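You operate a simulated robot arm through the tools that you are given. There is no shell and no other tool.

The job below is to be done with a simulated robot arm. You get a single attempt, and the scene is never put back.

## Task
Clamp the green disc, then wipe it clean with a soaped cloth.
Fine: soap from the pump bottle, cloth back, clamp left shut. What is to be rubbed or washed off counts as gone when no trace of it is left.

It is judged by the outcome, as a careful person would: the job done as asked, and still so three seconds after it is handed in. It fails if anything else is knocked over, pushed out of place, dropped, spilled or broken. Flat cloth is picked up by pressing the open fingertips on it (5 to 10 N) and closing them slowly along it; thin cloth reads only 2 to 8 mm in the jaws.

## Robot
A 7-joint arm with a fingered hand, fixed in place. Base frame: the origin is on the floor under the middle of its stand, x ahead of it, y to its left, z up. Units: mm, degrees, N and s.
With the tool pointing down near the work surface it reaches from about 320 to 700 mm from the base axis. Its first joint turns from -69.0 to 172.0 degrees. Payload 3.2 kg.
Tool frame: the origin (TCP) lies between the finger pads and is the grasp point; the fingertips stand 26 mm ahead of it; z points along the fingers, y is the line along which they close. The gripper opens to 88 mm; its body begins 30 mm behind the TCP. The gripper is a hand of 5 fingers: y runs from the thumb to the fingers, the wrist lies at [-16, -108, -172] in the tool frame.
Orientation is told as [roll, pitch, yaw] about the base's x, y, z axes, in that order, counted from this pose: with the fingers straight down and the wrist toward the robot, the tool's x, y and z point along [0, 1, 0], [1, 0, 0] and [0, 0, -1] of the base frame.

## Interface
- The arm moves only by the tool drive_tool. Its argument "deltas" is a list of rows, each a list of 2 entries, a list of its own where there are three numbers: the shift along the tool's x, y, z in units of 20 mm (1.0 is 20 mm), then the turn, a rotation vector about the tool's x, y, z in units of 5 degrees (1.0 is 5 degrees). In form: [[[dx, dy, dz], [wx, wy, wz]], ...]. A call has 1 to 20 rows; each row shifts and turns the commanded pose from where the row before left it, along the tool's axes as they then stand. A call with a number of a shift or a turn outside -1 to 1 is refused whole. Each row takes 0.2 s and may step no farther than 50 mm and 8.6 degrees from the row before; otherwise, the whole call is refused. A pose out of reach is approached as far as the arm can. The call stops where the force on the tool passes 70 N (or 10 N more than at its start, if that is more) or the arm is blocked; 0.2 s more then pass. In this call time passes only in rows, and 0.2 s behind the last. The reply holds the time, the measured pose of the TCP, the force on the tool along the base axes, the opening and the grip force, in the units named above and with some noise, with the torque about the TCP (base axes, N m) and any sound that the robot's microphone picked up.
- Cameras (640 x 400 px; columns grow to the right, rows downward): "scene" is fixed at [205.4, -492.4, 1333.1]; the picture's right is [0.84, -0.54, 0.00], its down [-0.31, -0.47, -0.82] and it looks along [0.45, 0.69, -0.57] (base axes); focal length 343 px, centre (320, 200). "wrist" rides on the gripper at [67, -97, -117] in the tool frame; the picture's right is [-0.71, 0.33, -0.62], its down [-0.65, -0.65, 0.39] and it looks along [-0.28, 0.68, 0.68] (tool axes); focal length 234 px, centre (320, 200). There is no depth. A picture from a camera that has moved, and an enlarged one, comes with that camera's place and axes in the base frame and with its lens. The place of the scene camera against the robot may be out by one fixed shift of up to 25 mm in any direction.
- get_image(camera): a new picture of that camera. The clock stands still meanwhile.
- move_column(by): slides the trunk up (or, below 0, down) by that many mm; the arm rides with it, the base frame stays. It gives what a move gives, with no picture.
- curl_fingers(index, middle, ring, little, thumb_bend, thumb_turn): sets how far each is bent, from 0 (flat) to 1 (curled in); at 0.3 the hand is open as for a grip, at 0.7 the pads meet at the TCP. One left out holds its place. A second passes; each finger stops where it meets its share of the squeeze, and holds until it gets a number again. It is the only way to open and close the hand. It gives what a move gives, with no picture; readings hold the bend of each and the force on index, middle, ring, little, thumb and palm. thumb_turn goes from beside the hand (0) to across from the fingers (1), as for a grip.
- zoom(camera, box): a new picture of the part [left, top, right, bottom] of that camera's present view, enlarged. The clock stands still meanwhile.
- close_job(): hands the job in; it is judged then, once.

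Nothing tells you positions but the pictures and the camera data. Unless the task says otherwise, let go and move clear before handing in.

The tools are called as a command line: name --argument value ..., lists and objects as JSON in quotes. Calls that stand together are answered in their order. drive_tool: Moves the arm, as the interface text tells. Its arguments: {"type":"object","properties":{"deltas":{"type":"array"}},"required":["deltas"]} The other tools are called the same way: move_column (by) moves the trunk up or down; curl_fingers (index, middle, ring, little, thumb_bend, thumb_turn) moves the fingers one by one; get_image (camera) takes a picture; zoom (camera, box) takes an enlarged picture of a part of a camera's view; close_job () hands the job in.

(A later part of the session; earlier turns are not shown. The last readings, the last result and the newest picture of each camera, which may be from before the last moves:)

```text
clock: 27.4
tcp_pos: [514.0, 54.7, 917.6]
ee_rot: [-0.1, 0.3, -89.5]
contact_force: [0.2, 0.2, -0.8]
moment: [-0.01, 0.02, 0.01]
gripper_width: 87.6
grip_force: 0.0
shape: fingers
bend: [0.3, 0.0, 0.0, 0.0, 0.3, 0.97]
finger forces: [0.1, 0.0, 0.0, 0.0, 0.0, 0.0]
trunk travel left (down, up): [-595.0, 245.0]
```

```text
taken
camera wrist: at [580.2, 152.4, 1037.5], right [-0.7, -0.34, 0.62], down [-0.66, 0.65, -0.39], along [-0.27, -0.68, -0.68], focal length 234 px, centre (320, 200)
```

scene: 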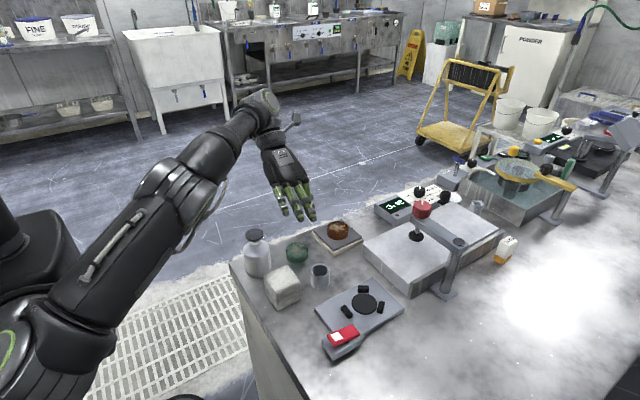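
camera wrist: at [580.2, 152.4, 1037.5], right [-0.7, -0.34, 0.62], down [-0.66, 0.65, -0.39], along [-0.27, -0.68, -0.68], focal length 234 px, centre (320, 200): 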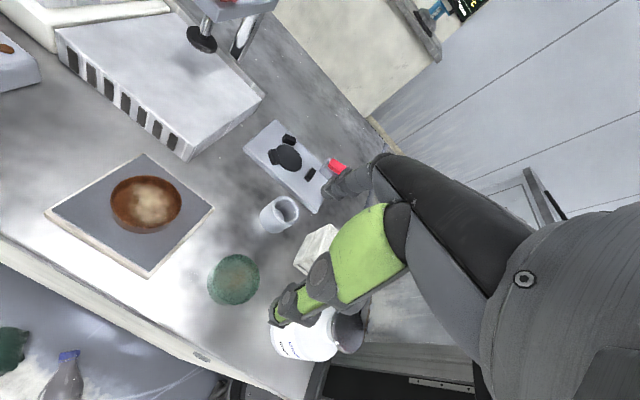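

Yaw -90 is reachable: the fingers are now on the -y side and the thumb on the +y side. I'll bring the middle finger back to the open grip and measure where the thumb, index and middle tips are.

curl_fingers --middle 0.3 --ring 0.3 --little 0.3

zoom --camera "scene" --box '[240, 140, 350, 230]'

zoom --camera "wrist" --box '[200, 150, 400, 340]'

```text
clock: 28.4
tcp_pos: [514.5, 54.3, 916.3]
ee_rot: [-0.1, 0.1, -89.4]
contact_force: [0.1, 0.3, 0.3]
moment: [-0.03, 0.02, 0.06]
gripper_width: 87.7
grip_force: 0.0
shape: fingers
bend: [0.3, 0.3, 0.3, 0.3, 0.3, 0.97]
finger forces: [0.0, 0.0, 0.1, 0.0, 0.0, 0.0]
trunk travel left (down, up): [-595.0, 245.0]
```

```text
4.44 times, centred on (295, 185) of scene
camera zoom: at [205.4, -492.4, 1333.1], right [0.84, -0.54, 0.0], down [-0.31, -0.47, -0.82], along [0.45, 0.69, -0.57], focal length 1525 px, centre (431, 267)
```

zoom: 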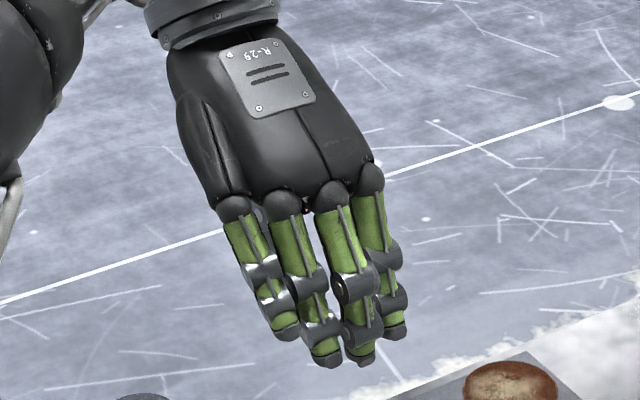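

```text
2.11 times, centred on (300, 245) of wrist
camera zoom: at [580.1, 152.8, 1035.4], right [-0.7, -0.34, 0.62], down [-0.66, 0.65, -0.39], along [-0.27, -0.68, -0.68], focal length 493 px, centre (362, 105)
```

zoom: 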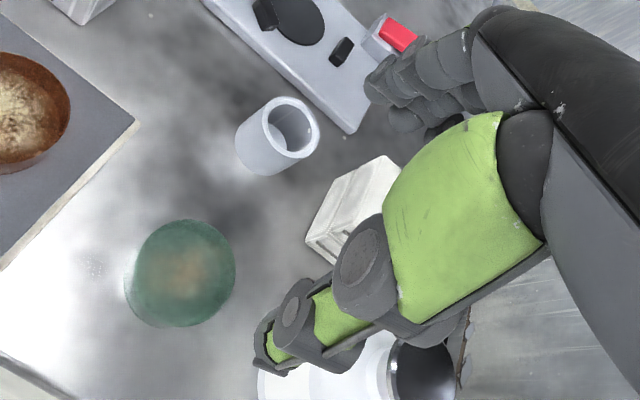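

The fingertips sit at lateral offsets of about +11 (index), -9 (middle), -27 (ring) and -45 (little), with the thumb near 0. I'll test-close index, middle and thumb in the air to see where the tips go at a disc-sized opening.

curl_fingers --index 0.44 --middle 0.44 --thumb_bend 0.44

zoom --camera "scene" --box '[240, 140, 350, 230]'

zoom --camera "wrist" --box '[200, 150, 400, 340]'

```text
clock: 29.4
tcp_pos: [515.3, 55.0, 917.1]
ee_rot: [0.0, 0.2, -89.3]
contact_force: [-0.5, 0.0, -0.1]
moment: [0.0, -0.02, -0.01]
gripper_width: 59.1
grip_force: 0.2
shape: fingers
bend: [0.44, 0.44, 0.3, 0.3, 0.44, 0.97]
finger forces: [0.0, 0.0, 0.1, 0.0, 0.0, 0.1]
trunk travel left (down, up): [-595.0, 245.0]
```

```text
4.44 times, centred on (295, 185) of scene
camera zoom: at [205.4, -492.4, 1333.1], right [0.84, -0.54, 0.0], down [-0.31, -0.47, -0.82], along [0.45, 0.69, -0.57], focal length 1525 px, centre (431, 267)
```

zoom: 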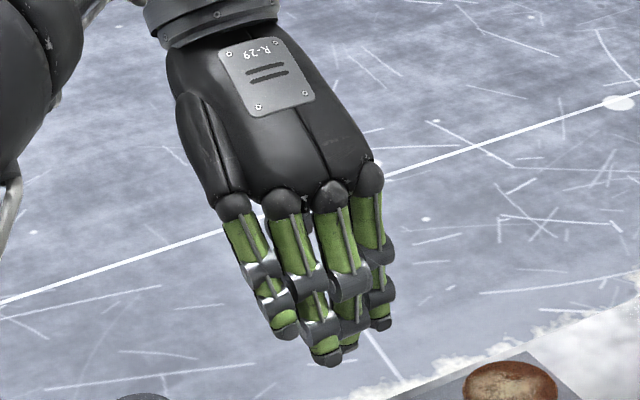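

```text
2.11 times, centred on (300, 245) of wrist
camera zoom: at [579.9, 153.0, 1036.2], right [-0.7, -0.34, 0.62], down [-0.66, 0.65, -0.39], along [-0.27, -0.68, -0.68], focal length 493 px, centre (362, 105)
```

zoom: 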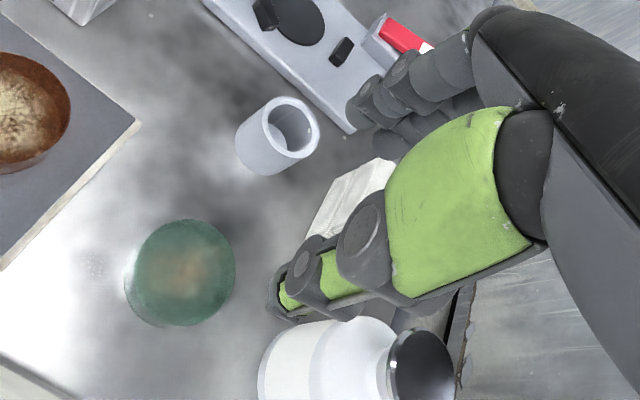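

At bend 0.44 the opening is about 59 mm. The middle finger and thumb are nearly opposed, at about -7 and -2 laterally, and the middle tip is lowest. I'll pinch with those two, reopen the fingers, align over the disc and descend partway.

curl_fingers --index 0.3 --middle 0.3 --thumb_bend 0.3

drive_tool --deltas '[[[0.17, -0.31, 0.8], [0, 0, 0.12]], [[0, 0, 0.9], [0, 0, 0]], [[0, 0, 0.9], [0, 0, 0]], [[0, 0, 0.9], [0, 0, 0]], [[0, 0, 0.9], [0, 0, 0]]]'

get_image --camera "scene"

get_image --camera "wrist"

```text
clock: 30.4
tcp_pos: [515.1, 53.4, 918.3]
ee_rot: [0.1, 0.1, -89.4]
contact_force: [-0.6, 0.1, 0.1]
moment: [-0.02, -0.02, 0.0]
gripper_width: 87.3
grip_force: 0.1
shape: fingers
bend: [0.3, 0.3, 0.3, 0.3, 0.3, 0.97]
finger forces: [0.0, 0.1, 0.0, 0.0, 0.0, 0.0]
trunk travel left (down, up): [-595.0, 245.0]
```

```text
clock: 31.6
tcp_pos: [519.0, 63.2, 827.5]
ee_rot: [0.1, 0.0, -89.7]
contact_force: [0.3, 1.0, -0.2]
moment: [0.02, 0.0, 0.0]
gripper_width: 87.7
grip_force: 0.0
shape: fingers
bend: [0.3, 0.3, 0.3, 0.3, 0.3, 0.97]
finger forces: [0.0, 0.0, 0.0, 0.1, 0.1, 0.0]
trunk travel left (down, up): [-595.0, 245.0]
```

```text
taken
```

scene: 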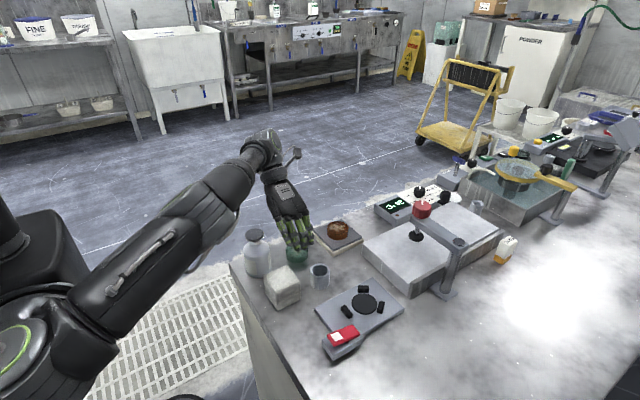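

```text
taken
camera wrist: at [583.9, 161.4, 946.4], right [-0.71, -0.34, 0.62], down [-0.65, 0.65, -0.39], along [-0.28, -0.68, -0.68], focal length 234 px, centre (320, 200)
```

wrist: 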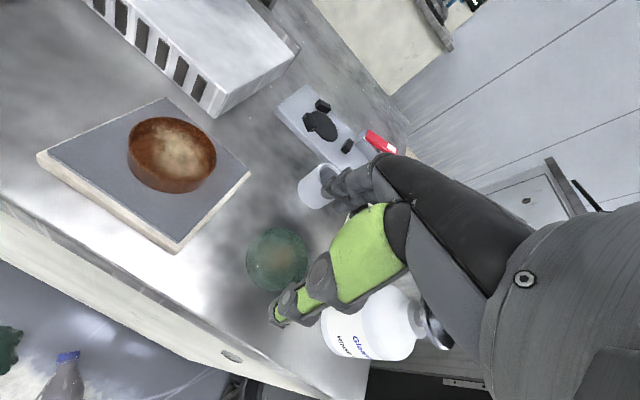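

zoom --camera "wrist" --box '[220, 150, 420, 340]'

zoom --camera "scene" --box '[240, 170, 350, 290]'

zoom --camera "wrist" --box '[310, 280, 460, 380]'

```text
2.11 times, centred on (320, 245) of wrist
camera zoom: at [583.9, 161.4, 946.4], right [-0.71, -0.34, 0.62], down [-0.65, 0.65, -0.39], along [-0.28, -0.68, -0.68], focal length 493 px, centre (320, 105)
```

zoom: 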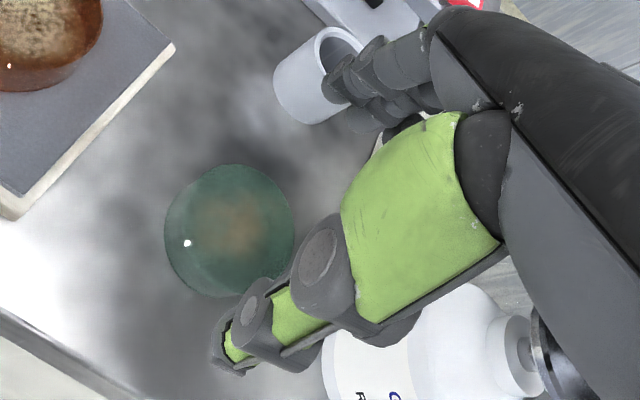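

```text
3.33 times, centred on (295, 230) of scene
camera zoom: at [205.4, -492.4, 1333.1], right [0.84, -0.54, 0.0], down [-0.31, -0.47, -0.82], along [0.45, 0.69, -0.57], focal length 1144 px, centre (403, 100)
```

zoom: 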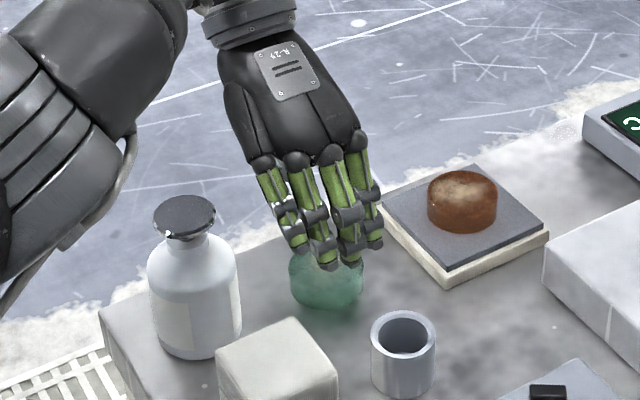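

```text
4.00 times, centred on (385, 330) of wrist
camera zoom: at [583.9, 161.4, 946.4], right [-0.71, -0.34, 0.62], down [-0.65, 0.65, -0.39], along [-0.28, -0.68, -0.68], focal length 937 px, centre (60, -320)
```

zoom: 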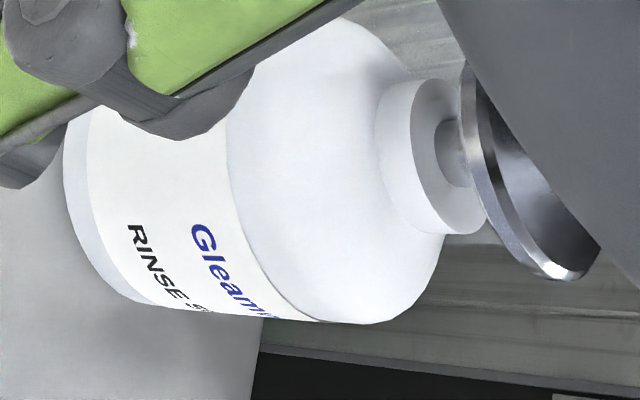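

The bottle label reads "Gleam… RINSE…"; I'll read it in full later. The disc centre is ≈(514.5, 61.7), and the thumb and middle line sits at tool x≈-6. I'll align and descend slowly.

drive_tool --deltas '[[[0.06, 0.07, 0.7], [0, 0, 0]], [[0, 0, 0.7], [0, 0, 0]], [[0, 0, 0.4], [0, 0, 0]], [[0, 0, 0.3], [0, 0, 0]]]'

zoom --camera "scene" --box '[260, 210, 330, 280]'

zoom --camera "wrist" --box '[250, 150, 380, 340]'

```text
clock: 32.6
tcp_pos: [519.6, 63.2, 788.2]
ee_rot: [-0.1, 0.0, -89.6]
contact_force: [0.1, -1.5, -0.7]
moment: [0.02, 0.0, 0.01]
gripper_width: 87.6
grip_force: 0.1
shape: fingers
bend: [0.3, 0.3, 0.3, 0.3, 0.3, 0.97]
finger forces: [0.1, 0.0, 0.0, 0.1, 0.0, 0.0]
trunk travel left (down, up): [-595.0, 245.0]
```

```text
5.71 times, centred on (295, 245) of scene
camera zoom: at [205.4, -492.4, 1333.1], right [0.84, -0.54, 0.0], down [-0.31, -0.47, -0.82], along [0.45, 0.69, -0.57], focal length 1961 px, centre (463, -57)
```

zoom: 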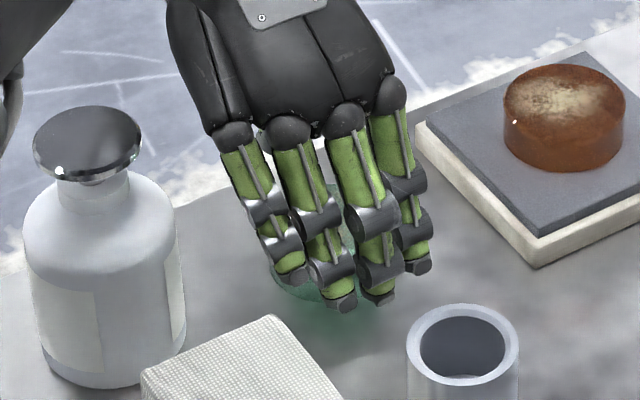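

```text
2.11 times, centred on (315, 245) of wrist
camera zoom: at [584.8, 160.8, 905.4], right [-0.71, -0.34, 0.62], down [-0.65, 0.65, -0.39], along [-0.28, -0.68, -0.68], focal length 493 px, centre (330, 105)
```

zoom: 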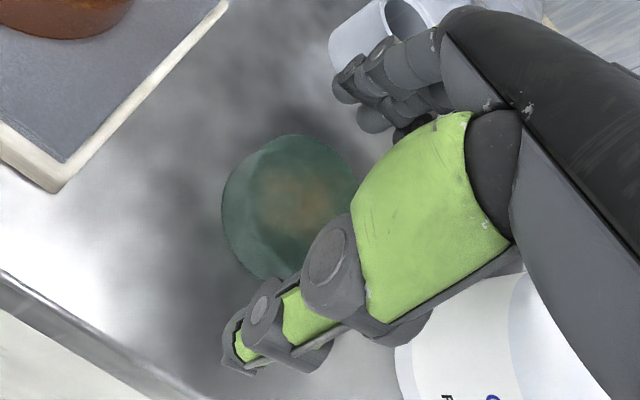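

drive_tool --deltas '[[[0, 0.05, 0.2], [0, 0, 0]], [[0, 0, 0.2], [0, 0, 0]], [[0, 0, 0.15], [0, 0, 0]]]'

drive_tool --deltas '[[[0, 0, 0.1], [0, 0, 0]], [[0, 0, 0], [0, 0, 0]]]'

zoom --camera "scene" --box '[270, 220, 330, 280]'

zoom --camera "wrist" --box '[250, 150, 380, 340]'

```text
clock: 33.4
tcp_pos: [518.0, 60.9, 776.3]
ee_rot: [0.0, -0.1, -89.7]
contact_force: [0.1, 0.0, -1.5]
moment: [-0.04, 0.04, 0.01]
gripper_width: 87.4
grip_force: 0.1
shape: fingers
bend: [0.3, 0.3, 0.3, 0.3, 0.3, 0.97]
finger forces: [0.0, 0.0, 0.1, 0.0, 0.0, 0.0]
trunk travel left (down, up): [-595.0, 245.0]
```

```text
clock: 34.0
tcp_pos: [518.7, 60.9, 773.9]
ee_rot: [0.0, 0.0, -89.8]
contact_force: [0.0, -1.2, 0.3]
moment: [-0.04, 0.05, -0.02]
gripper_width: 87.3
grip_force: 0.0
shape: fingers
bend: [0.3, 0.3, 0.3, 0.3, 0.3, 0.97]
finger forces: [0.1, 0.1, 0.1, 0.1, 0.0, 0.0]
trunk travel left (down, up): [-595.0, 245.0]
```

```text
6.67 times, centred on (300, 250) of scene
camera zoom: at [205.4, -492.4, 1333.1], right [0.84, -0.54, 0.0], down [-0.31, -0.47, -0.82], along [0.45, 0.69, -0.57], focal length 2288 px, centre (453, -133)
```

zoom: 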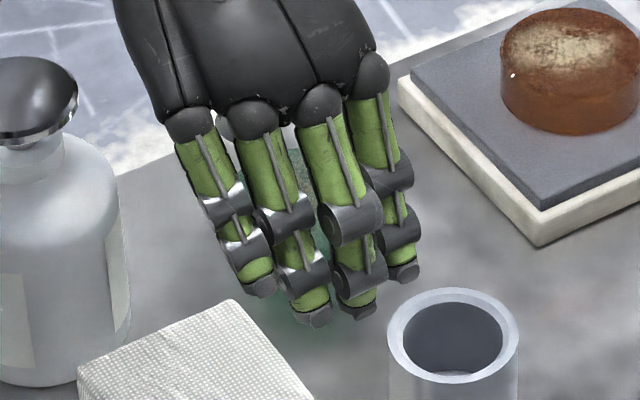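

```text
2.11 times, centred on (315, 245) of wrist
camera zoom: at [584.3, 159.1, 892.6], right [-0.71, -0.34, 0.62], down [-0.65, 0.65, -0.39], along [-0.28, -0.68, -0.68], focal length 493 px, centre (330, 105)
```

zoom: 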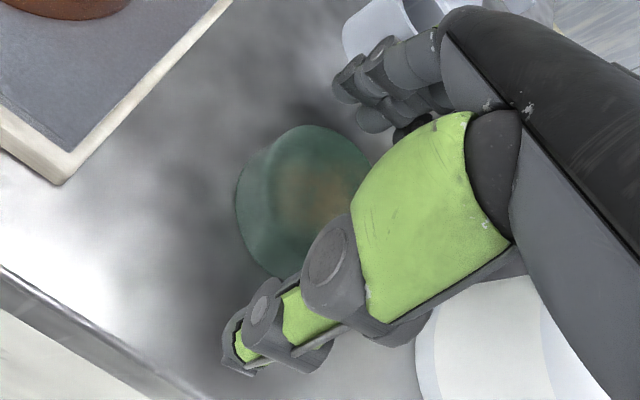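

drive_tool --deltas '[[[0, 0, 0.1], [0, 0, 0]], [[0, 0, 0], [0, 0, 0]]]'

drive_tool --deltas '[[[0, 0, 0.1], [0, 0, 0]], [[0, 0, 0], [0, 0, 0]]]'

```text
clock: 34.6
tcp_pos: [518.4, 60.5, 771.7]
ee_rot: [0.0, 0.0, -89.7]
contact_force: [0.3, 1.0, 1.1]
moment: [-0.03, 0.0, -0.03]
gripper_width: 87.7
grip_force: 0.0
shape: fingers
bend: [0.3, 0.3, 0.3, 0.3, 0.3, 0.97]
finger forces: [0.0, 0.1, 0.0, 0.1, 0.0, 0.0]
trunk travel left (down, up): [-595.0, 245.0]
```

```text
clock: 35.2
tcp_pos: [518.9, 60.9, 771.0]
ee_rot: [-0.2, -0.1, -89.7]
contact_force: [-0.5, 0.1, 0.4]
moment: [0.01, 0.02, -0.04]
gripper_width: 87.3
grip_force: 0.1
shape: fingers
bend: [0.3, 0.3, 0.3, 0.3, 0.3, 0.97]
finger forces: [0.0, 0.1, 0.1, 0.0, 0.0, 0.0]
trunk travel left (down, up): [-595.0, 245.0]
```

The fingertips are just above the table. I'll close the middle finger and thumb gently onto the disc.

curl_fingers --middle 0.43 --thumb_bend 0.43

curl_fingers --middle 0.47 --thumb_bend 0.47

zoom --camera "scene" --box '[270, 220, 330, 280]'

zoom --camera "wrist" --box '[250, 150, 380, 340]'

```text
clock: 36.2
tcp_pos: [518.4, 60.2, 770.7]
ee_rot: [0.0, 0.0, -89.7]
contact_force: [-0.3, -0.5, -0.1]
moment: [-0.02, 0.0, 0.0]
gripper_width: 74.1
grip_force: 0.1
shape: fingers
bend: [0.3, 0.43, 0.3, 0.3, 0.43, 0.97]
finger forces: [0.1, 0.0, 0.0, 0.1, 0.0, 0.0]
trunk travel left (down, up): [-595.0, 245.0]
```

```text
clock: 37.2
tcp_pos: [518.7, 60.3, 769.6]
ee_rot: [0.0, 0.0, -89.7]
contact_force: [0.1, 0.4, 0.2]
moment: [-0.03, -0.01, 0.0]
gripper_width: 70.4
grip_force: 0.5
shape: fingers
bend: [0.3, 0.46, 0.3, 0.3, 0.47, 0.97]
finger forces: [0.0, 0.8, 0.0, 0.1, 0.4, 0.0]
trunk travel left (down, up): [-595.0, 245.0]
```

```text
6.67 times, centred on (300, 250) of scene
camera zoom: at [205.4, -492.4, 1333.1], right [0.84, -0.54, 0.0], down [-0.31, -0.47, -0.82], along [0.45, 0.69, -0.57], focal length 2288 px, centre (453, -133)
```

zoom: 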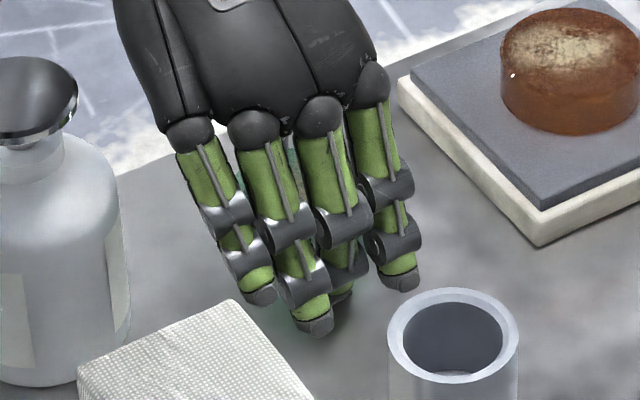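

```text
2.11 times, centred on (315, 245) of wrist
camera zoom: at [584.4, 158.8, 888.6], right [-0.71, -0.34, 0.62], down [-0.65, 0.65, -0.39], along [-0.28, -0.68, -0.68], focal length 493 px, centre (330, 105)
```

zoom: 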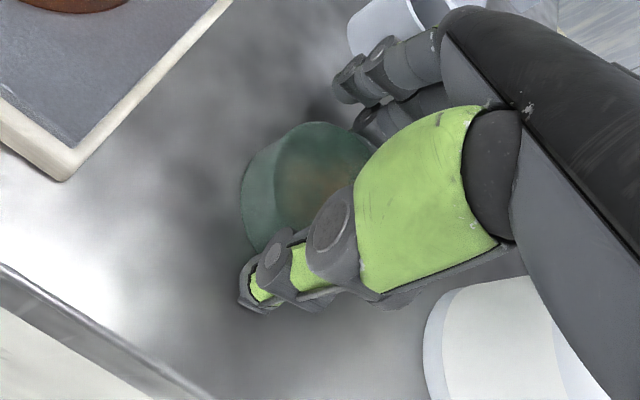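

Both have made contact. I'll squeeze more firmly.

curl_fingers --middle 0.55 --thumb_bend 0.55

zoom --camera "wrist" --box '[250, 150, 380, 340]'

```text
clock: 38.2
tcp_pos: [519.1, 60.9, 771.1]
ee_rot: [0.0, 0.1, -89.7]
contact_force: [0.0, 0.6, 3.5]
moment: [-0.07, 0.01, -0.01]
gripper_width: 68.2
grip_force: 5.6
shape: fingers
bend: [0.3, 0.48, 0.3, 0.3, 0.51, 0.96]
finger forces: [0.0, 6.8, 0.0, 0.0, 5.2, 0.1]
trunk travel left (down, up): [-595.0, 245.0]
```

```text
2.11 times, centred on (315, 245) of wrist
camera zoom: at [584.2, 158.8, 888.9], right [-0.71, -0.34, 0.62], down [-0.65, 0.65, -0.39], along [-0.28, -0.68, -0.68], focal length 493 px, centre (330, 105)
```

zoom: 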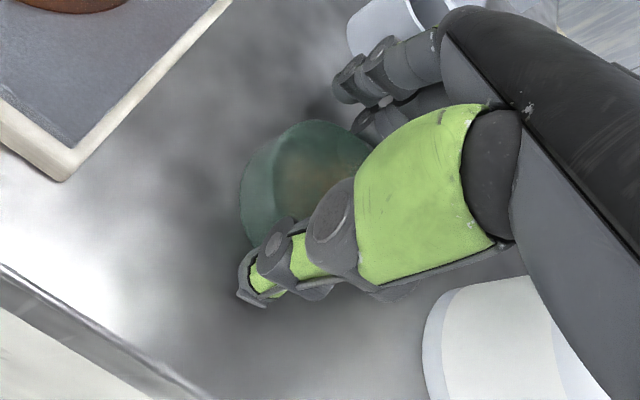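

The grip is about 5.6 N. I'll lift a little and check that the disc comes up.

drive_tool --deltas '[[[0, 0, -0.2], [0, 0, 0]], [[0, 0, -0.3], [0, 0, 0]], [[0, 0, -0.5], [0, 0, 0]]]'

zoom --camera "wrist" --box '[220, 130, 380, 340]'

zoom --camera "scene" --box '[260, 210, 330, 280]'

```text
clock: 39.0
tcp_pos: [517.8, 60.0, 790.0]
ee_rot: [0.0, 0.0, -89.7]
contact_force: [0.2, 0.2, -1.2]
moment: [0.02, 0.0, -0.02]
gripper_width: 68.4
grip_force: 5.2
shape: fingers
bend: [0.3, 0.48, 0.3, 0.3, 0.51, 0.96]
finger forces: [0.0, 5.2, 0.1, 0.1, 5.3, 0.1]
trunk travel left (down, up): [-595.0, 245.0]
```

```text
1.90 times, centred on (300, 235) of wrist
camera zoom: at [584.0, 159.1, 908.0], right [-0.71, -0.34, 0.62], down [-0.65, 0.65, -0.39], along [-0.28, -0.68, -0.68], focal length 446 px, centre (358, 133)
```

zoom: 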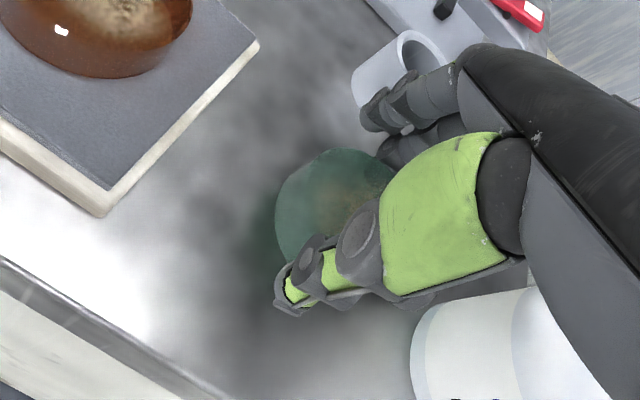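

```text
5.71 times, centred on (295, 245) of scene
camera zoom: at [205.4, -492.4, 1333.1], right [0.84, -0.54, 0.0], down [-0.31, -0.47, -0.82], along [0.45, 0.69, -0.57], focal length 1961 px, centre (463, -57)
```

zoom: 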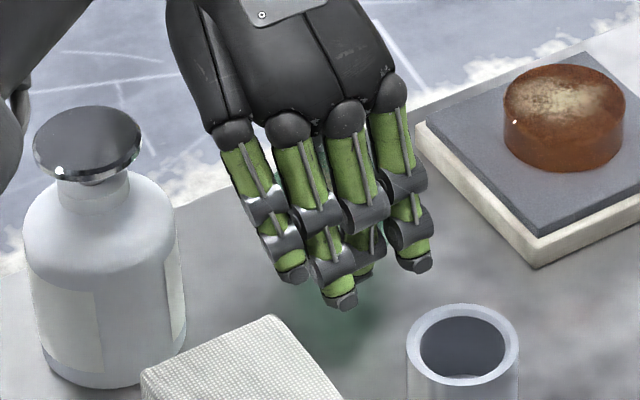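

The disc is lifted. I'll raise it to a safe travel height and check its attitude in the hand.

drive_tool --deltas '[[[0, 0, -0.7], [0, 0, 0]], [[0, 0, -0.8], [0, 0, 0]], [[0, 0, -0.8], [0, 0, 0]], [[0, 0, -0.8], [0, 0, 0]], [[0, 0, -0.8], [0, 0, 0]]]'

zoom --camera "wrist" --box '[220, 130, 380, 340]'

zoom --camera "scene" --box '[250, 140, 350, 250]'

```text
clock: 40.2
tcp_pos: [519.9, 60.0, 867.8]
ee_rot: [-0.1, 0.0, -89.7]
contact_force: [-0.4, -0.4, -1.1]
moment: [0.0, -0.03, -0.01]
gripper_width: 68.3
grip_force: 5.0
shape: fingers
bend: [0.3, 0.48, 0.3, 0.3, 0.51, 0.96]
finger forces: [0.0, 5.3, 0.0, 0.1, 5.2, 0.1]
trunk travel left (down, up): [-595.0, 245.0]
```

```text
1.90 times, centred on (300, 235) of wrist
camera zoom: at [584.5, 157.9, 986.3], right [-0.7, -0.34, 0.63], down [-0.65, 0.65, -0.39], along [-0.28, -0.68, -0.68], focal length 446 px, centre (358, 133)
```

zoom: 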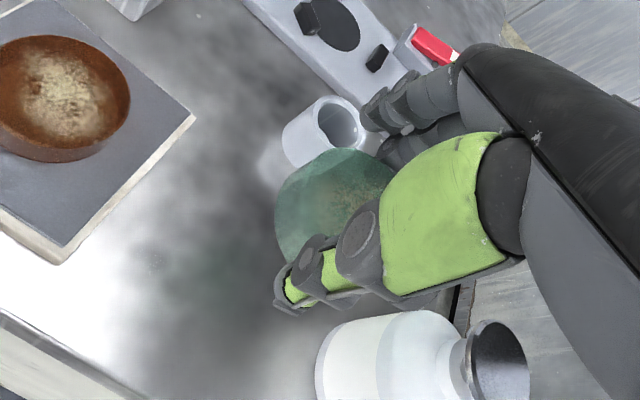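

```text
3.64 times, centred on (300, 195) of scene
camera zoom: at [205.4, -492.4, 1333.1], right [0.84, -0.54, 0.0], down [-0.31, -0.47, -0.82], along [0.45, 0.69, -0.57], focal length 1248 px, centre (393, 218)
```

zoom: 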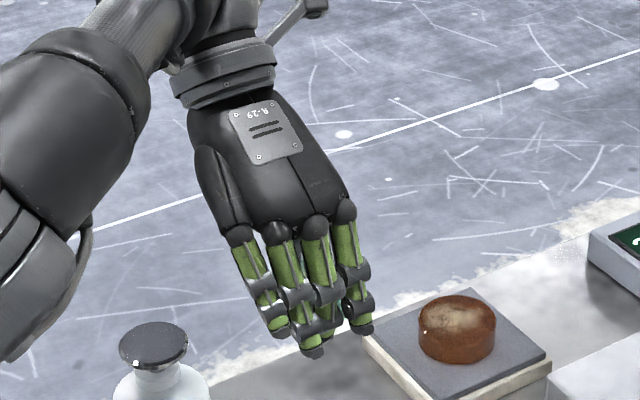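

The disc is held level and unchanged in the hand. I'll carry it at this height toward the clamp.

drive_tool --deltas '[[[0.146, 0.896, 0], [0, 0, 0]], [[0.146, 0.896, 0], [0, 0, 0]], [[0.146, 0.896, 0], [0, 0, 0]], [[0.146, 0.896, 0], [0, 0, 0]], [[0.146, 0.896, 0], [0, 0, 0]], [[0.146, 0.896, 0], [0, 0, 0]], [[0.146, 0.896, 0], [0, 0, 0]], [[0.146, 0.896, 0], [0, 0, 0]], [[0.146, 0.896, 0], [0, 0, 0]], [[0.146, 0.896, 0], [0, 0, 0]], [[0.146, 0.896, 0], [0, 0, 0]], [[0.146, 0.896, 0], [0, 0, 0]]]'

get_image --camera "wrist"

get_image --camera "scene"

```text
clock: 42.8
tcp_pos: [554.3, -154.8, 867.6]
ee_rot: [0.0, 0.0, -89.5]
contact_force: [0.5, 0.0, -0.3]
moment: [-0.03, 0.01, 0.04]
gripper_width: 68.5
grip_force: 5.0
shape: fingers
bend: [0.3, 0.48, 0.3, 0.3, 0.51, 0.96]
finger forces: [0.1, 5.2, 0.0, 0.1, 5.1, 0.0]
trunk travel left (down, up): [-595.0, 245.0]
```

```text
taken
camera wrist: at [619.8, -56.7, 985.8], right [-0.71, -0.34, 0.62], down [-0.65, 0.65, -0.39], along [-0.28, -0.68, -0.68], focal length 234 px, centre (320, 200)
```

wrist: 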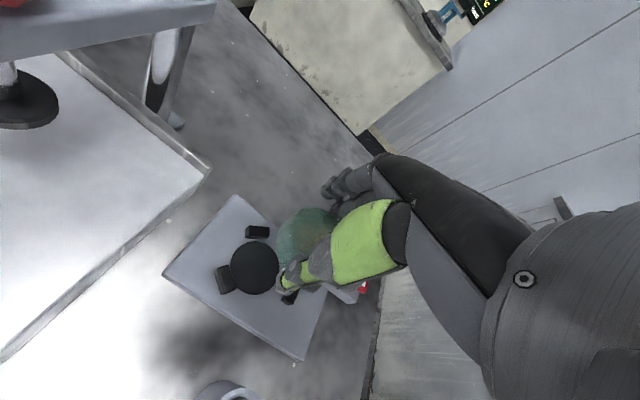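

```text
taken
```

scene: 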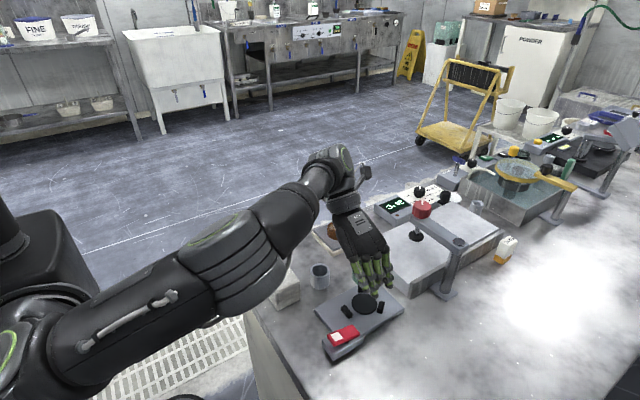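

I'm above the clamp. I'll zoom in to check alignment of the disc with the pad and jaws.

zoom --camera "wrist" --box '[200, 180, 380, 320]'

zoom --camera "scene" --box '[320, 230, 410, 330]'

```text
2.86 times, centred on (290, 250) of wrist
camera zoom: at [619.8, -56.7, 985.8], right [-0.71, -0.34, 0.62], down [-0.65, 0.65, -0.39], along [-0.28, -0.68, -0.68], focal length 669 px, centre (406, 57)
```

zoom: 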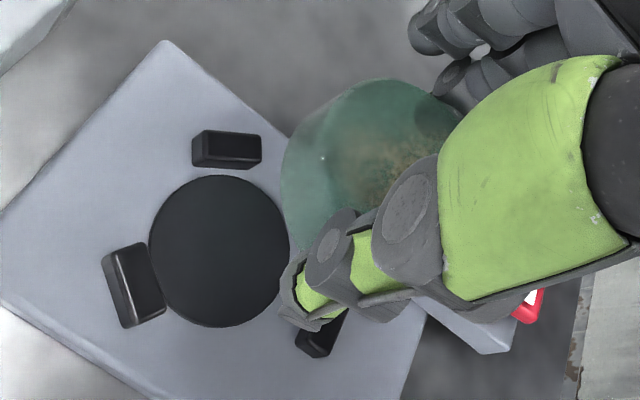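

```text
4.00 times, centred on (365, 280) of scene
camera zoom: at [205.4, -492.4, 1333.1], right [0.84, -0.54, 0.0], down [-0.31, -0.47, -0.82], along [0.45, 0.69, -0.57], focal length 1373 px, centre (140, -120)
```

zoom: 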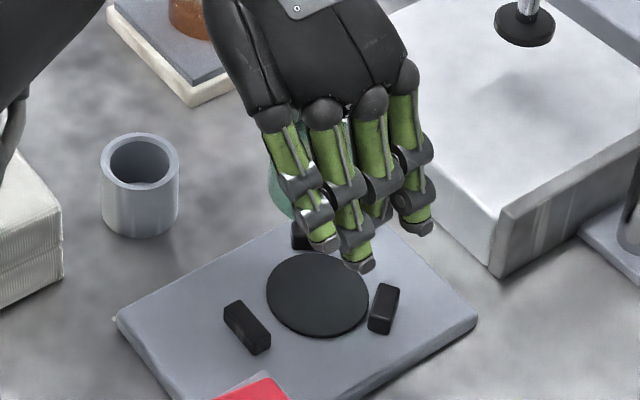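

By my estimate the held disc is centred at ≈(550, -155.5), right where I want it: about 5 mm toward the near jaw from the pad centre. I'll open the index a bit more to clear the right stop jaw, then lower gradually.

curl_fingers --index 0.1

drive_tool --deltas '[[[0, 0, 0.8], [0, 0, 0]], [[0, 0, 0.8], [0, 0, 0]], [[0, 0, 0.8], [0, 0, 0]], [[0, 0, 0.6], [0, 0, 0]]]'

zoom --camera "wrist" --box '[200, 150, 380, 320]'

zoom --camera "scene" --box '[310, 240, 410, 340]'

```text
clock: 43.8
tcp_pos: [553.9, -153.7, 866.9]
ee_rot: [-0.1, 0.0, -89.8]
contact_force: [0.3, -0.7, -2.0]
moment: [0.03, 0.02, -0.04]
gripper_width: 92.7
grip_force: 5.2
shape: fingers
bend: [0.1, 0.48, 0.3, 0.3, 0.51, 0.96]
finger forces: [0.0, 5.2, 0.0, 0.0, 5.1, 0.0]
trunk travel left (down, up): [-595.0, 245.0]
```

```text
clock: 44.8
tcp_pos: [553.8, -154.9, 806.8]
ee_rot: [-0.1, 0.0, -89.7]
contact_force: [-0.8, -0.1, -0.7]
moment: [-0.01, 0.01, 0.0]
gripper_width: 92.4
grip_force: 5.4
shape: fingers
bend: [0.1, 0.48, 0.3, 0.3, 0.51, 0.96]
finger forces: [0.0, 5.2, 0.1, 0.0, 5.0, 0.0]
trunk travel left (down, up): [-595.0, 245.0]
```

```text
2.35 times, centred on (290, 235) of wrist
camera zoom: at [620.6, -56.1, 925.8], right [-0.71, -0.34, 0.62], down [-0.65, 0.65, -0.39], along [-0.28, -0.68, -0.68], focal length 551 px, centre (391, 118)
```

zoom: 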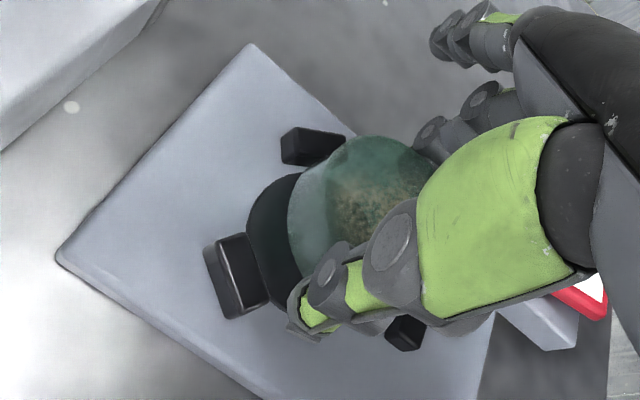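

```text
4.00 times, centred on (360, 290) of scene
camera zoom: at [205.4, -492.4, 1333.1], right [0.84, -0.54, 0.0], down [-0.31, -0.47, -0.82], along [0.45, 0.69, -0.57], focal length 1373 px, centre (160, -160)
```

zoom: 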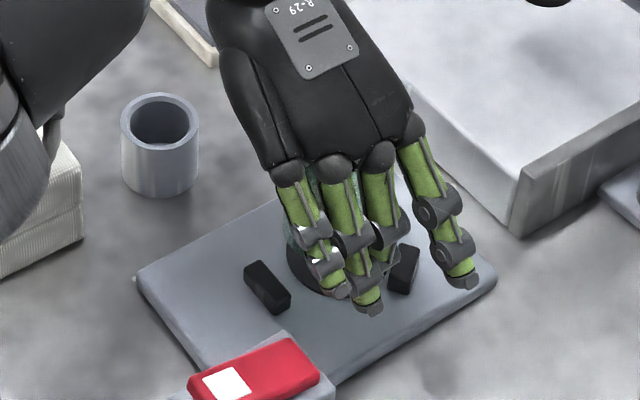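

get_image --camera "scene"

zoom --camera "scene" --box '[180, 150, 400, 330]'

```text
taken
```

scene: 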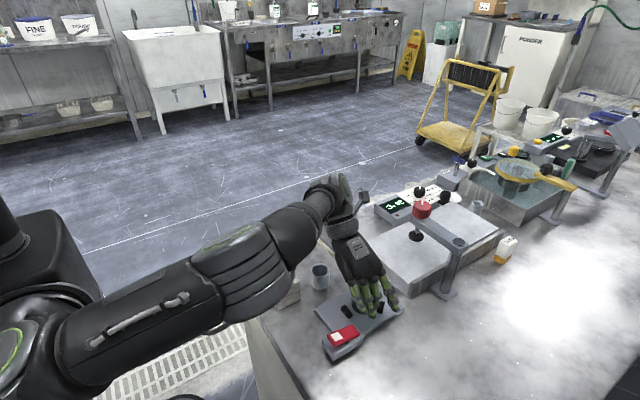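

```text
2.22 times, centred on (290, 240) of scene
camera zoom: at [205.4, -492.4, 1333.1], right [0.84, -0.54, 0.0], down [-0.31, -0.47, -0.82], along [0.45, 0.69, -0.57], focal length 762 px, centre (387, 111)
```

zoom: 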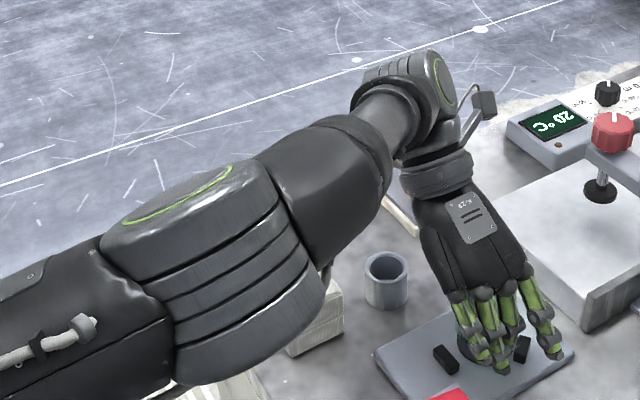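

The forearm is clear of the cloth and bottle. I'll continue lowering toward the pad.

drive_tool --deltas '[[[0, 0, 0.5], [0, 0, 0]], [[0, 0, 0.3], [0, 0, 0]], [[0, 0, 0.2], [0, 0, 0]], [[0, 0, 0], [0, 0, 0]]]'

zoom --camera "wrist" --box '[200, 130, 380, 300]'

zoom --camera "scene" --box '[330, 260, 400, 330]'

```text
clock: 45.8
tcp_pos: [553.9, -155.0, 787.9]
ee_rot: [-0.1, -0.1, -89.7]
contact_force: [-0.3, 1.1, 2.2]
moment: [0.12, -0.04, 0.06]
gripper_width: 93.4
grip_force: 6.0
shape: fingers
bend: [0.1, 0.49, 0.3, 0.3, 0.51, 0.97]
finger forces: [0.0, 5.0, 0.0, 0.0, 7.2, 0.1]
trunk travel left (down, up): [-595.0, 245.0]
```

```text
2.35 times, centred on (290, 215) of wrist
camera zoom: at [619.6, -56.2, 906.3], right [-0.71, -0.34, 0.62], down [-0.65, 0.65, -0.39], along [-0.28, -0.68, -0.68], focal length 551 px, centre (391, 165)
```

zoom: 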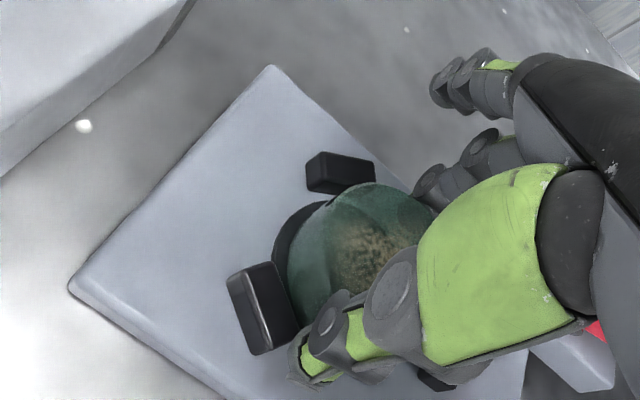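

```text
5.71 times, centred on (365, 295) of scene
camera zoom: at [205.4, -492.4, 1333.1], right [0.84, -0.54, 0.0], down [-0.31, -0.47, -0.82], along [0.45, 0.69, -0.57], focal length 1961 px, centre (63, -343)
```

zoom: 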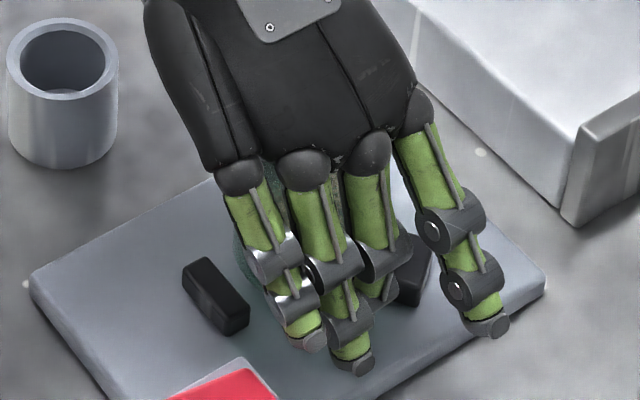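

A light contact shows up on the thumb side at z≈788, a bit higher than expected. I'll look closely before going further.

zoom --camera "wrist" --box '[255, 190, 335, 270]'

zoom --camera "scene" --box '[345, 275, 385, 315]'

drive_tool --deltas '[[[0, 0, 0], [0, 0, 0]]]'

```text
5.00 times, centred on (295, 230) of wrist
camera zoom: at [619.6, -56.2, 906.3], right [-0.71, -0.34, 0.62], down [-0.65, 0.65, -0.39], along [-0.28, -0.68, -0.68], focal length 1171 px, centre (445, 50)
```

zoom: 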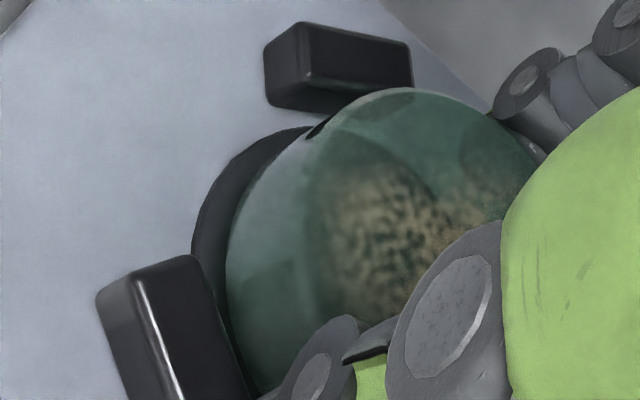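

```text
10.00 times, centred on (365, 295) of scene
camera zoom: at [205.4, -492.4, 1333.1], right [0.84, -0.54, 0.0], down [-0.31, -0.47, -0.82], along [0.45, 0.69, -0.57], focal length 3431 px, centre (-130, -750)
```

zoom: 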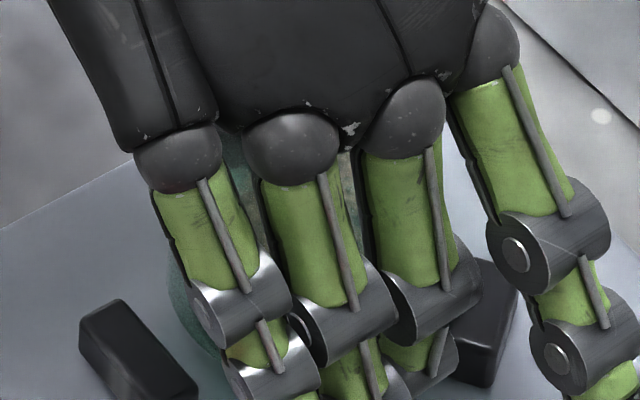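

```text
clock: 46.2
tcp_pos: [554.6, -154.1, 786.8]
ee_rot: [-0.1, 0.0, -89.7]
contact_force: [-1.1, 1.2, 0.5]
moment: [0.12, 0.0, 0.05]
gripper_width: 93.0
grip_force: 6.7
shape: fingers
bend: [0.1, 0.49, 0.3, 0.3, 0.51, 0.97]
finger forces: [0.1, 5.0, 0.1, 0.1, 7.2, 0.1]
trunk travel left (down, up): [-595.0, 245.0]
```

The disc's lower edge appears to be riding on the top of the left stop jaw, only about 2 mm away. I'll back up slightly, shift by about (-2, -2.5) mm and try again.

drive_tool --deltas '[[[0, 0, -0.25], [0, 0, 0]], [[-0.1, 0.12, 0], [0, 0, 0]], [[0, 0, 0], [0, 0, 0]]]'

drive_tool --deltas '[[[0, 0, 0.15], [0, 0, 0]], [[0, 0, 0.1], [0, 0, 0]], [[0, 0, 0.1], [0, 0, 0]], [[0, 0, 0], [0, 0, 0]]]'

zoom --camera "wrist" --box '[245, 180, 345, 280]'

```text
clock: 47.0
tcp_pos: [552.3, -157.5, 792.4]
ee_rot: [-0.1, 0.0, -89.7]
contact_force: [1.0, -0.3, -0.4]
moment: [0.04, 0.01, 0.0]
gripper_width: 93.0
grip_force: 5.4
shape: fingers
bend: [0.1, 0.49, 0.3, 0.3, 0.51, 0.96]
finger forces: [0.0, 5.0, 0.1, 0.0, 5.0, 0.1]
trunk travel left (down, up): [-595.0, 245.0]
```

```text
clock: 48.0
tcp_pos: [551.9, -156.2, 786.5]
ee_rot: [0.0, 0.0, -89.7]
contact_force: [-0.8, 0.2, 0.3]
moment: [0.07, 0.0, 0.02]
gripper_width: 92.4
grip_force: 5.9
shape: fingers
bend: [0.1, 0.49, 0.3, 0.3, 0.51, 0.97]
finger forces: [0.0, 5.2, 0.1, 0.1, 6.9, 0.1]
trunk travel left (down, up): [-595.0, 245.0]
```

```text
4.00 times, centred on (295, 230) of wrist
camera zoom: at [618.2, -58.6, 904.5], right [-0.71, -0.34, 0.62], down [-0.65, 0.65, -0.39], along [-0.28, -0.68, -0.68], focal length 937 px, centre (420, 80)
```

zoom: 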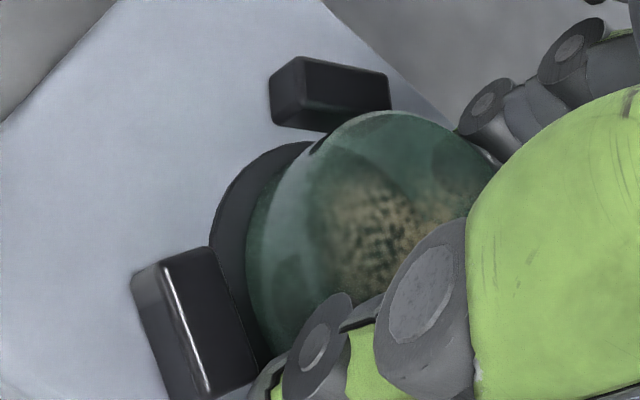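

zoom --camera "wrist" --box '[250, 220, 350, 320]'

get_image --camera "wrist"

```text
4.00 times, centred on (300, 270) of wrist
camera zoom: at [618.2, -58.6, 904.5], right [-0.71, -0.34, 0.62], down [-0.65, 0.65, -0.39], along [-0.28, -0.68, -0.68], focal length 937 px, centre (400, -80)
```

zoom: 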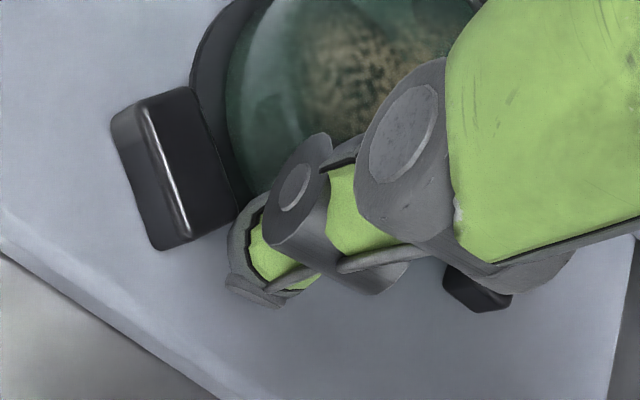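

```text
taken
camera wrist: at [618.2, -58.6, 904.5], right [-0.71, -0.34, 0.62], down [-0.65, 0.65, -0.39], along [-0.28, -0.68, -0.68], focal length 234 px, centre (320, 200)
```

wrist: 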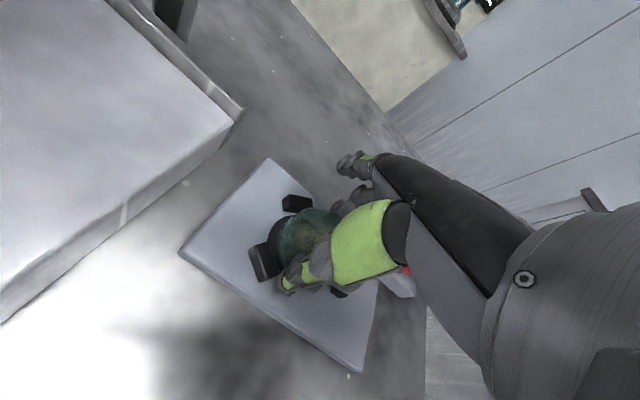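

The thumb tip looks to be grazing the end of the left jaw. Rotating the hand about +10° around the disc will give both the thumb and middle finger about 5 mm clearance from the jaws.

drive_tool --deltas '[[[0, 0, -0.35], [0, 0, 0]], [[0, 0, 0], [0, 0, -1]], [[0, 0, 0], [0, 0, -1]], [[0, 0, 0], [0, 0, 0]]]'

zoom --camera "wrist" --box '[230, 180, 370, 300]'

```text
clock: 49.0
tcp_pos: [553.6, -156.9, 791.9]
ee_rot: [-0.1, 0.0, -79.5]
contact_force: [1.1, -0.5, -0.9]
moment: [-0.02, -0.02, -0.02]
gripper_width: 92.9
grip_force: 5.4
shape: fingers
bend: [0.1, 0.49, 0.3, 0.3, 0.51, 0.96]
finger forces: [0.0, 5.0, 0.0, 0.1, 5.0, 0.0]
trunk travel left (down, up): [-595.0, 245.0]
```

```text
3.33 times, centred on (300, 240) of wrist
camera zoom: at [600.2, -48.4, 911.2], right [-0.64, -0.45, 0.62], down [-0.76, 0.53, -0.39], along [-0.15, -0.72, -0.68], focal length 781 px, centre (387, 67)
```

zoom: 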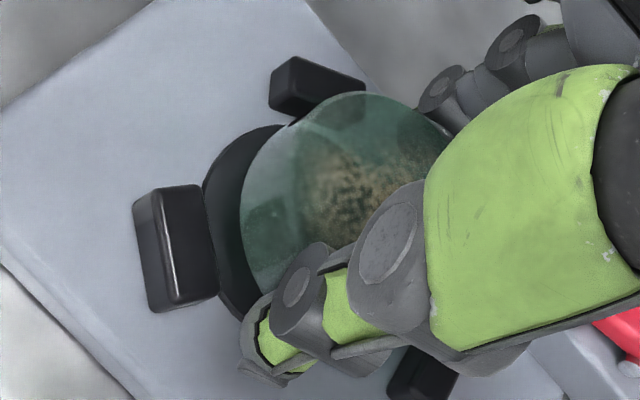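

The thumb is now clear of the left jaw, and the disc sits about (-4, 0) from the pad centre with about 4 mm to the jaws. I'll lower onto the pad.

drive_tool --deltas '[[[0, 0, 0.2], [0, 0, 0]], [[0, 0, 0.1], [0, 0, 0]], [[0, 0, 0], [0, 0, 0]]]'

drive_tool --deltas '[[[0, 0, 0.1], [0, 0, 0]], [[0, 0, 0.1], [0, 0, 0]], [[0, 0, 0], [0, 0, 0]]]'

```text
clock: 49.8
tcp_pos: [552.4, -157.0, 787.5]
ee_rot: [-0.1, 0.0, -79.7]
contact_force: [-0.2, -0.7, -1.1]
moment: [0.04, 0.01, 0.03]
gripper_width: 92.9
grip_force: 5.0
shape: fingers
bend: [0.1, 0.49, 0.3, 0.3, 0.51, 0.96]
finger forces: [0.0, 5.0, 0.0, 0.0, 5.1, 0.0]
trunk travel left (down, up): [-595.0, 245.0]
```

```text
clock: 50.6
tcp_pos: [552.4, -155.7, 784.6]
ee_rot: [0.0, 0.1, -79.8]
contact_force: [0.9, -1.5, 2.4]
moment: [-0.05, 0.03, -0.02]
gripper_width: 93.0
grip_force: 5.3
shape: fingers
bend: [0.1, 0.49, 0.3, 0.3, 0.51, 0.96]
finger forces: [0.0, 5.2, 0.1, 0.0, 5.4, 0.1]
trunk travel left (down, up): [-595.0, 245.0]
```

drive_tool --deltas '[[[0, 0, 0.06], [0, 0, 0]], [[0, 0, 0], [0, 0, 0]]]'

zoom --camera "wrist" --box '[230, 160, 370, 300]'

zoom --camera "scene" --box '[340, 275, 390, 320]'

```text
clock: 51.2
tcp_pos: [551.0, -155.6, 783.9]
ee_rot: [0.1, -0.1, -79.6]
contact_force: [1.3, 0.8, 10.4]
moment: [0.01, 0.04, 0.01]
gripper_width: 92.9
grip_force: 6.0
shape: fingers
bend: [0.1, 0.49, 0.3, 0.3, 0.51, 0.96]
finger forces: [0.0, 5.4, 0.1, 0.0, 6.3, 0.0]
trunk travel left (down, up): [-595.0, 245.0]
```

```text
2.86 times, centred on (300, 230) of wrist
camera zoom: at [599.4, -48.0, 901.9], right [-0.64, -0.45, 0.62], down [-0.75, 0.53, -0.39], along [-0.15, -0.72, -0.68], focal length 669 px, centre (377, 114)
```

zoom: 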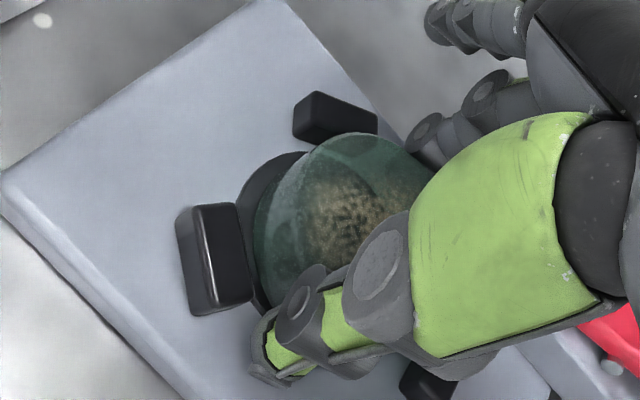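

```text
8.89 times, centred on (365, 298) of scene
camera zoom: at [205.4, -492.4, 1333.1], right [0.84, -0.54, 0.0], down [-0.31, -0.47, -0.82], along [0.45, 0.69, -0.57], focal length 3050 px, centre (-80, -667)
```

zoom: 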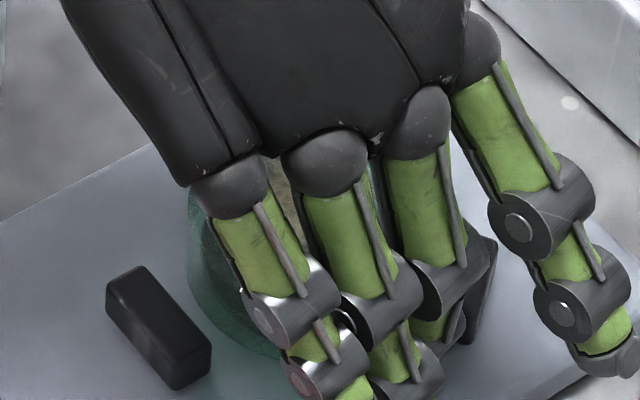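

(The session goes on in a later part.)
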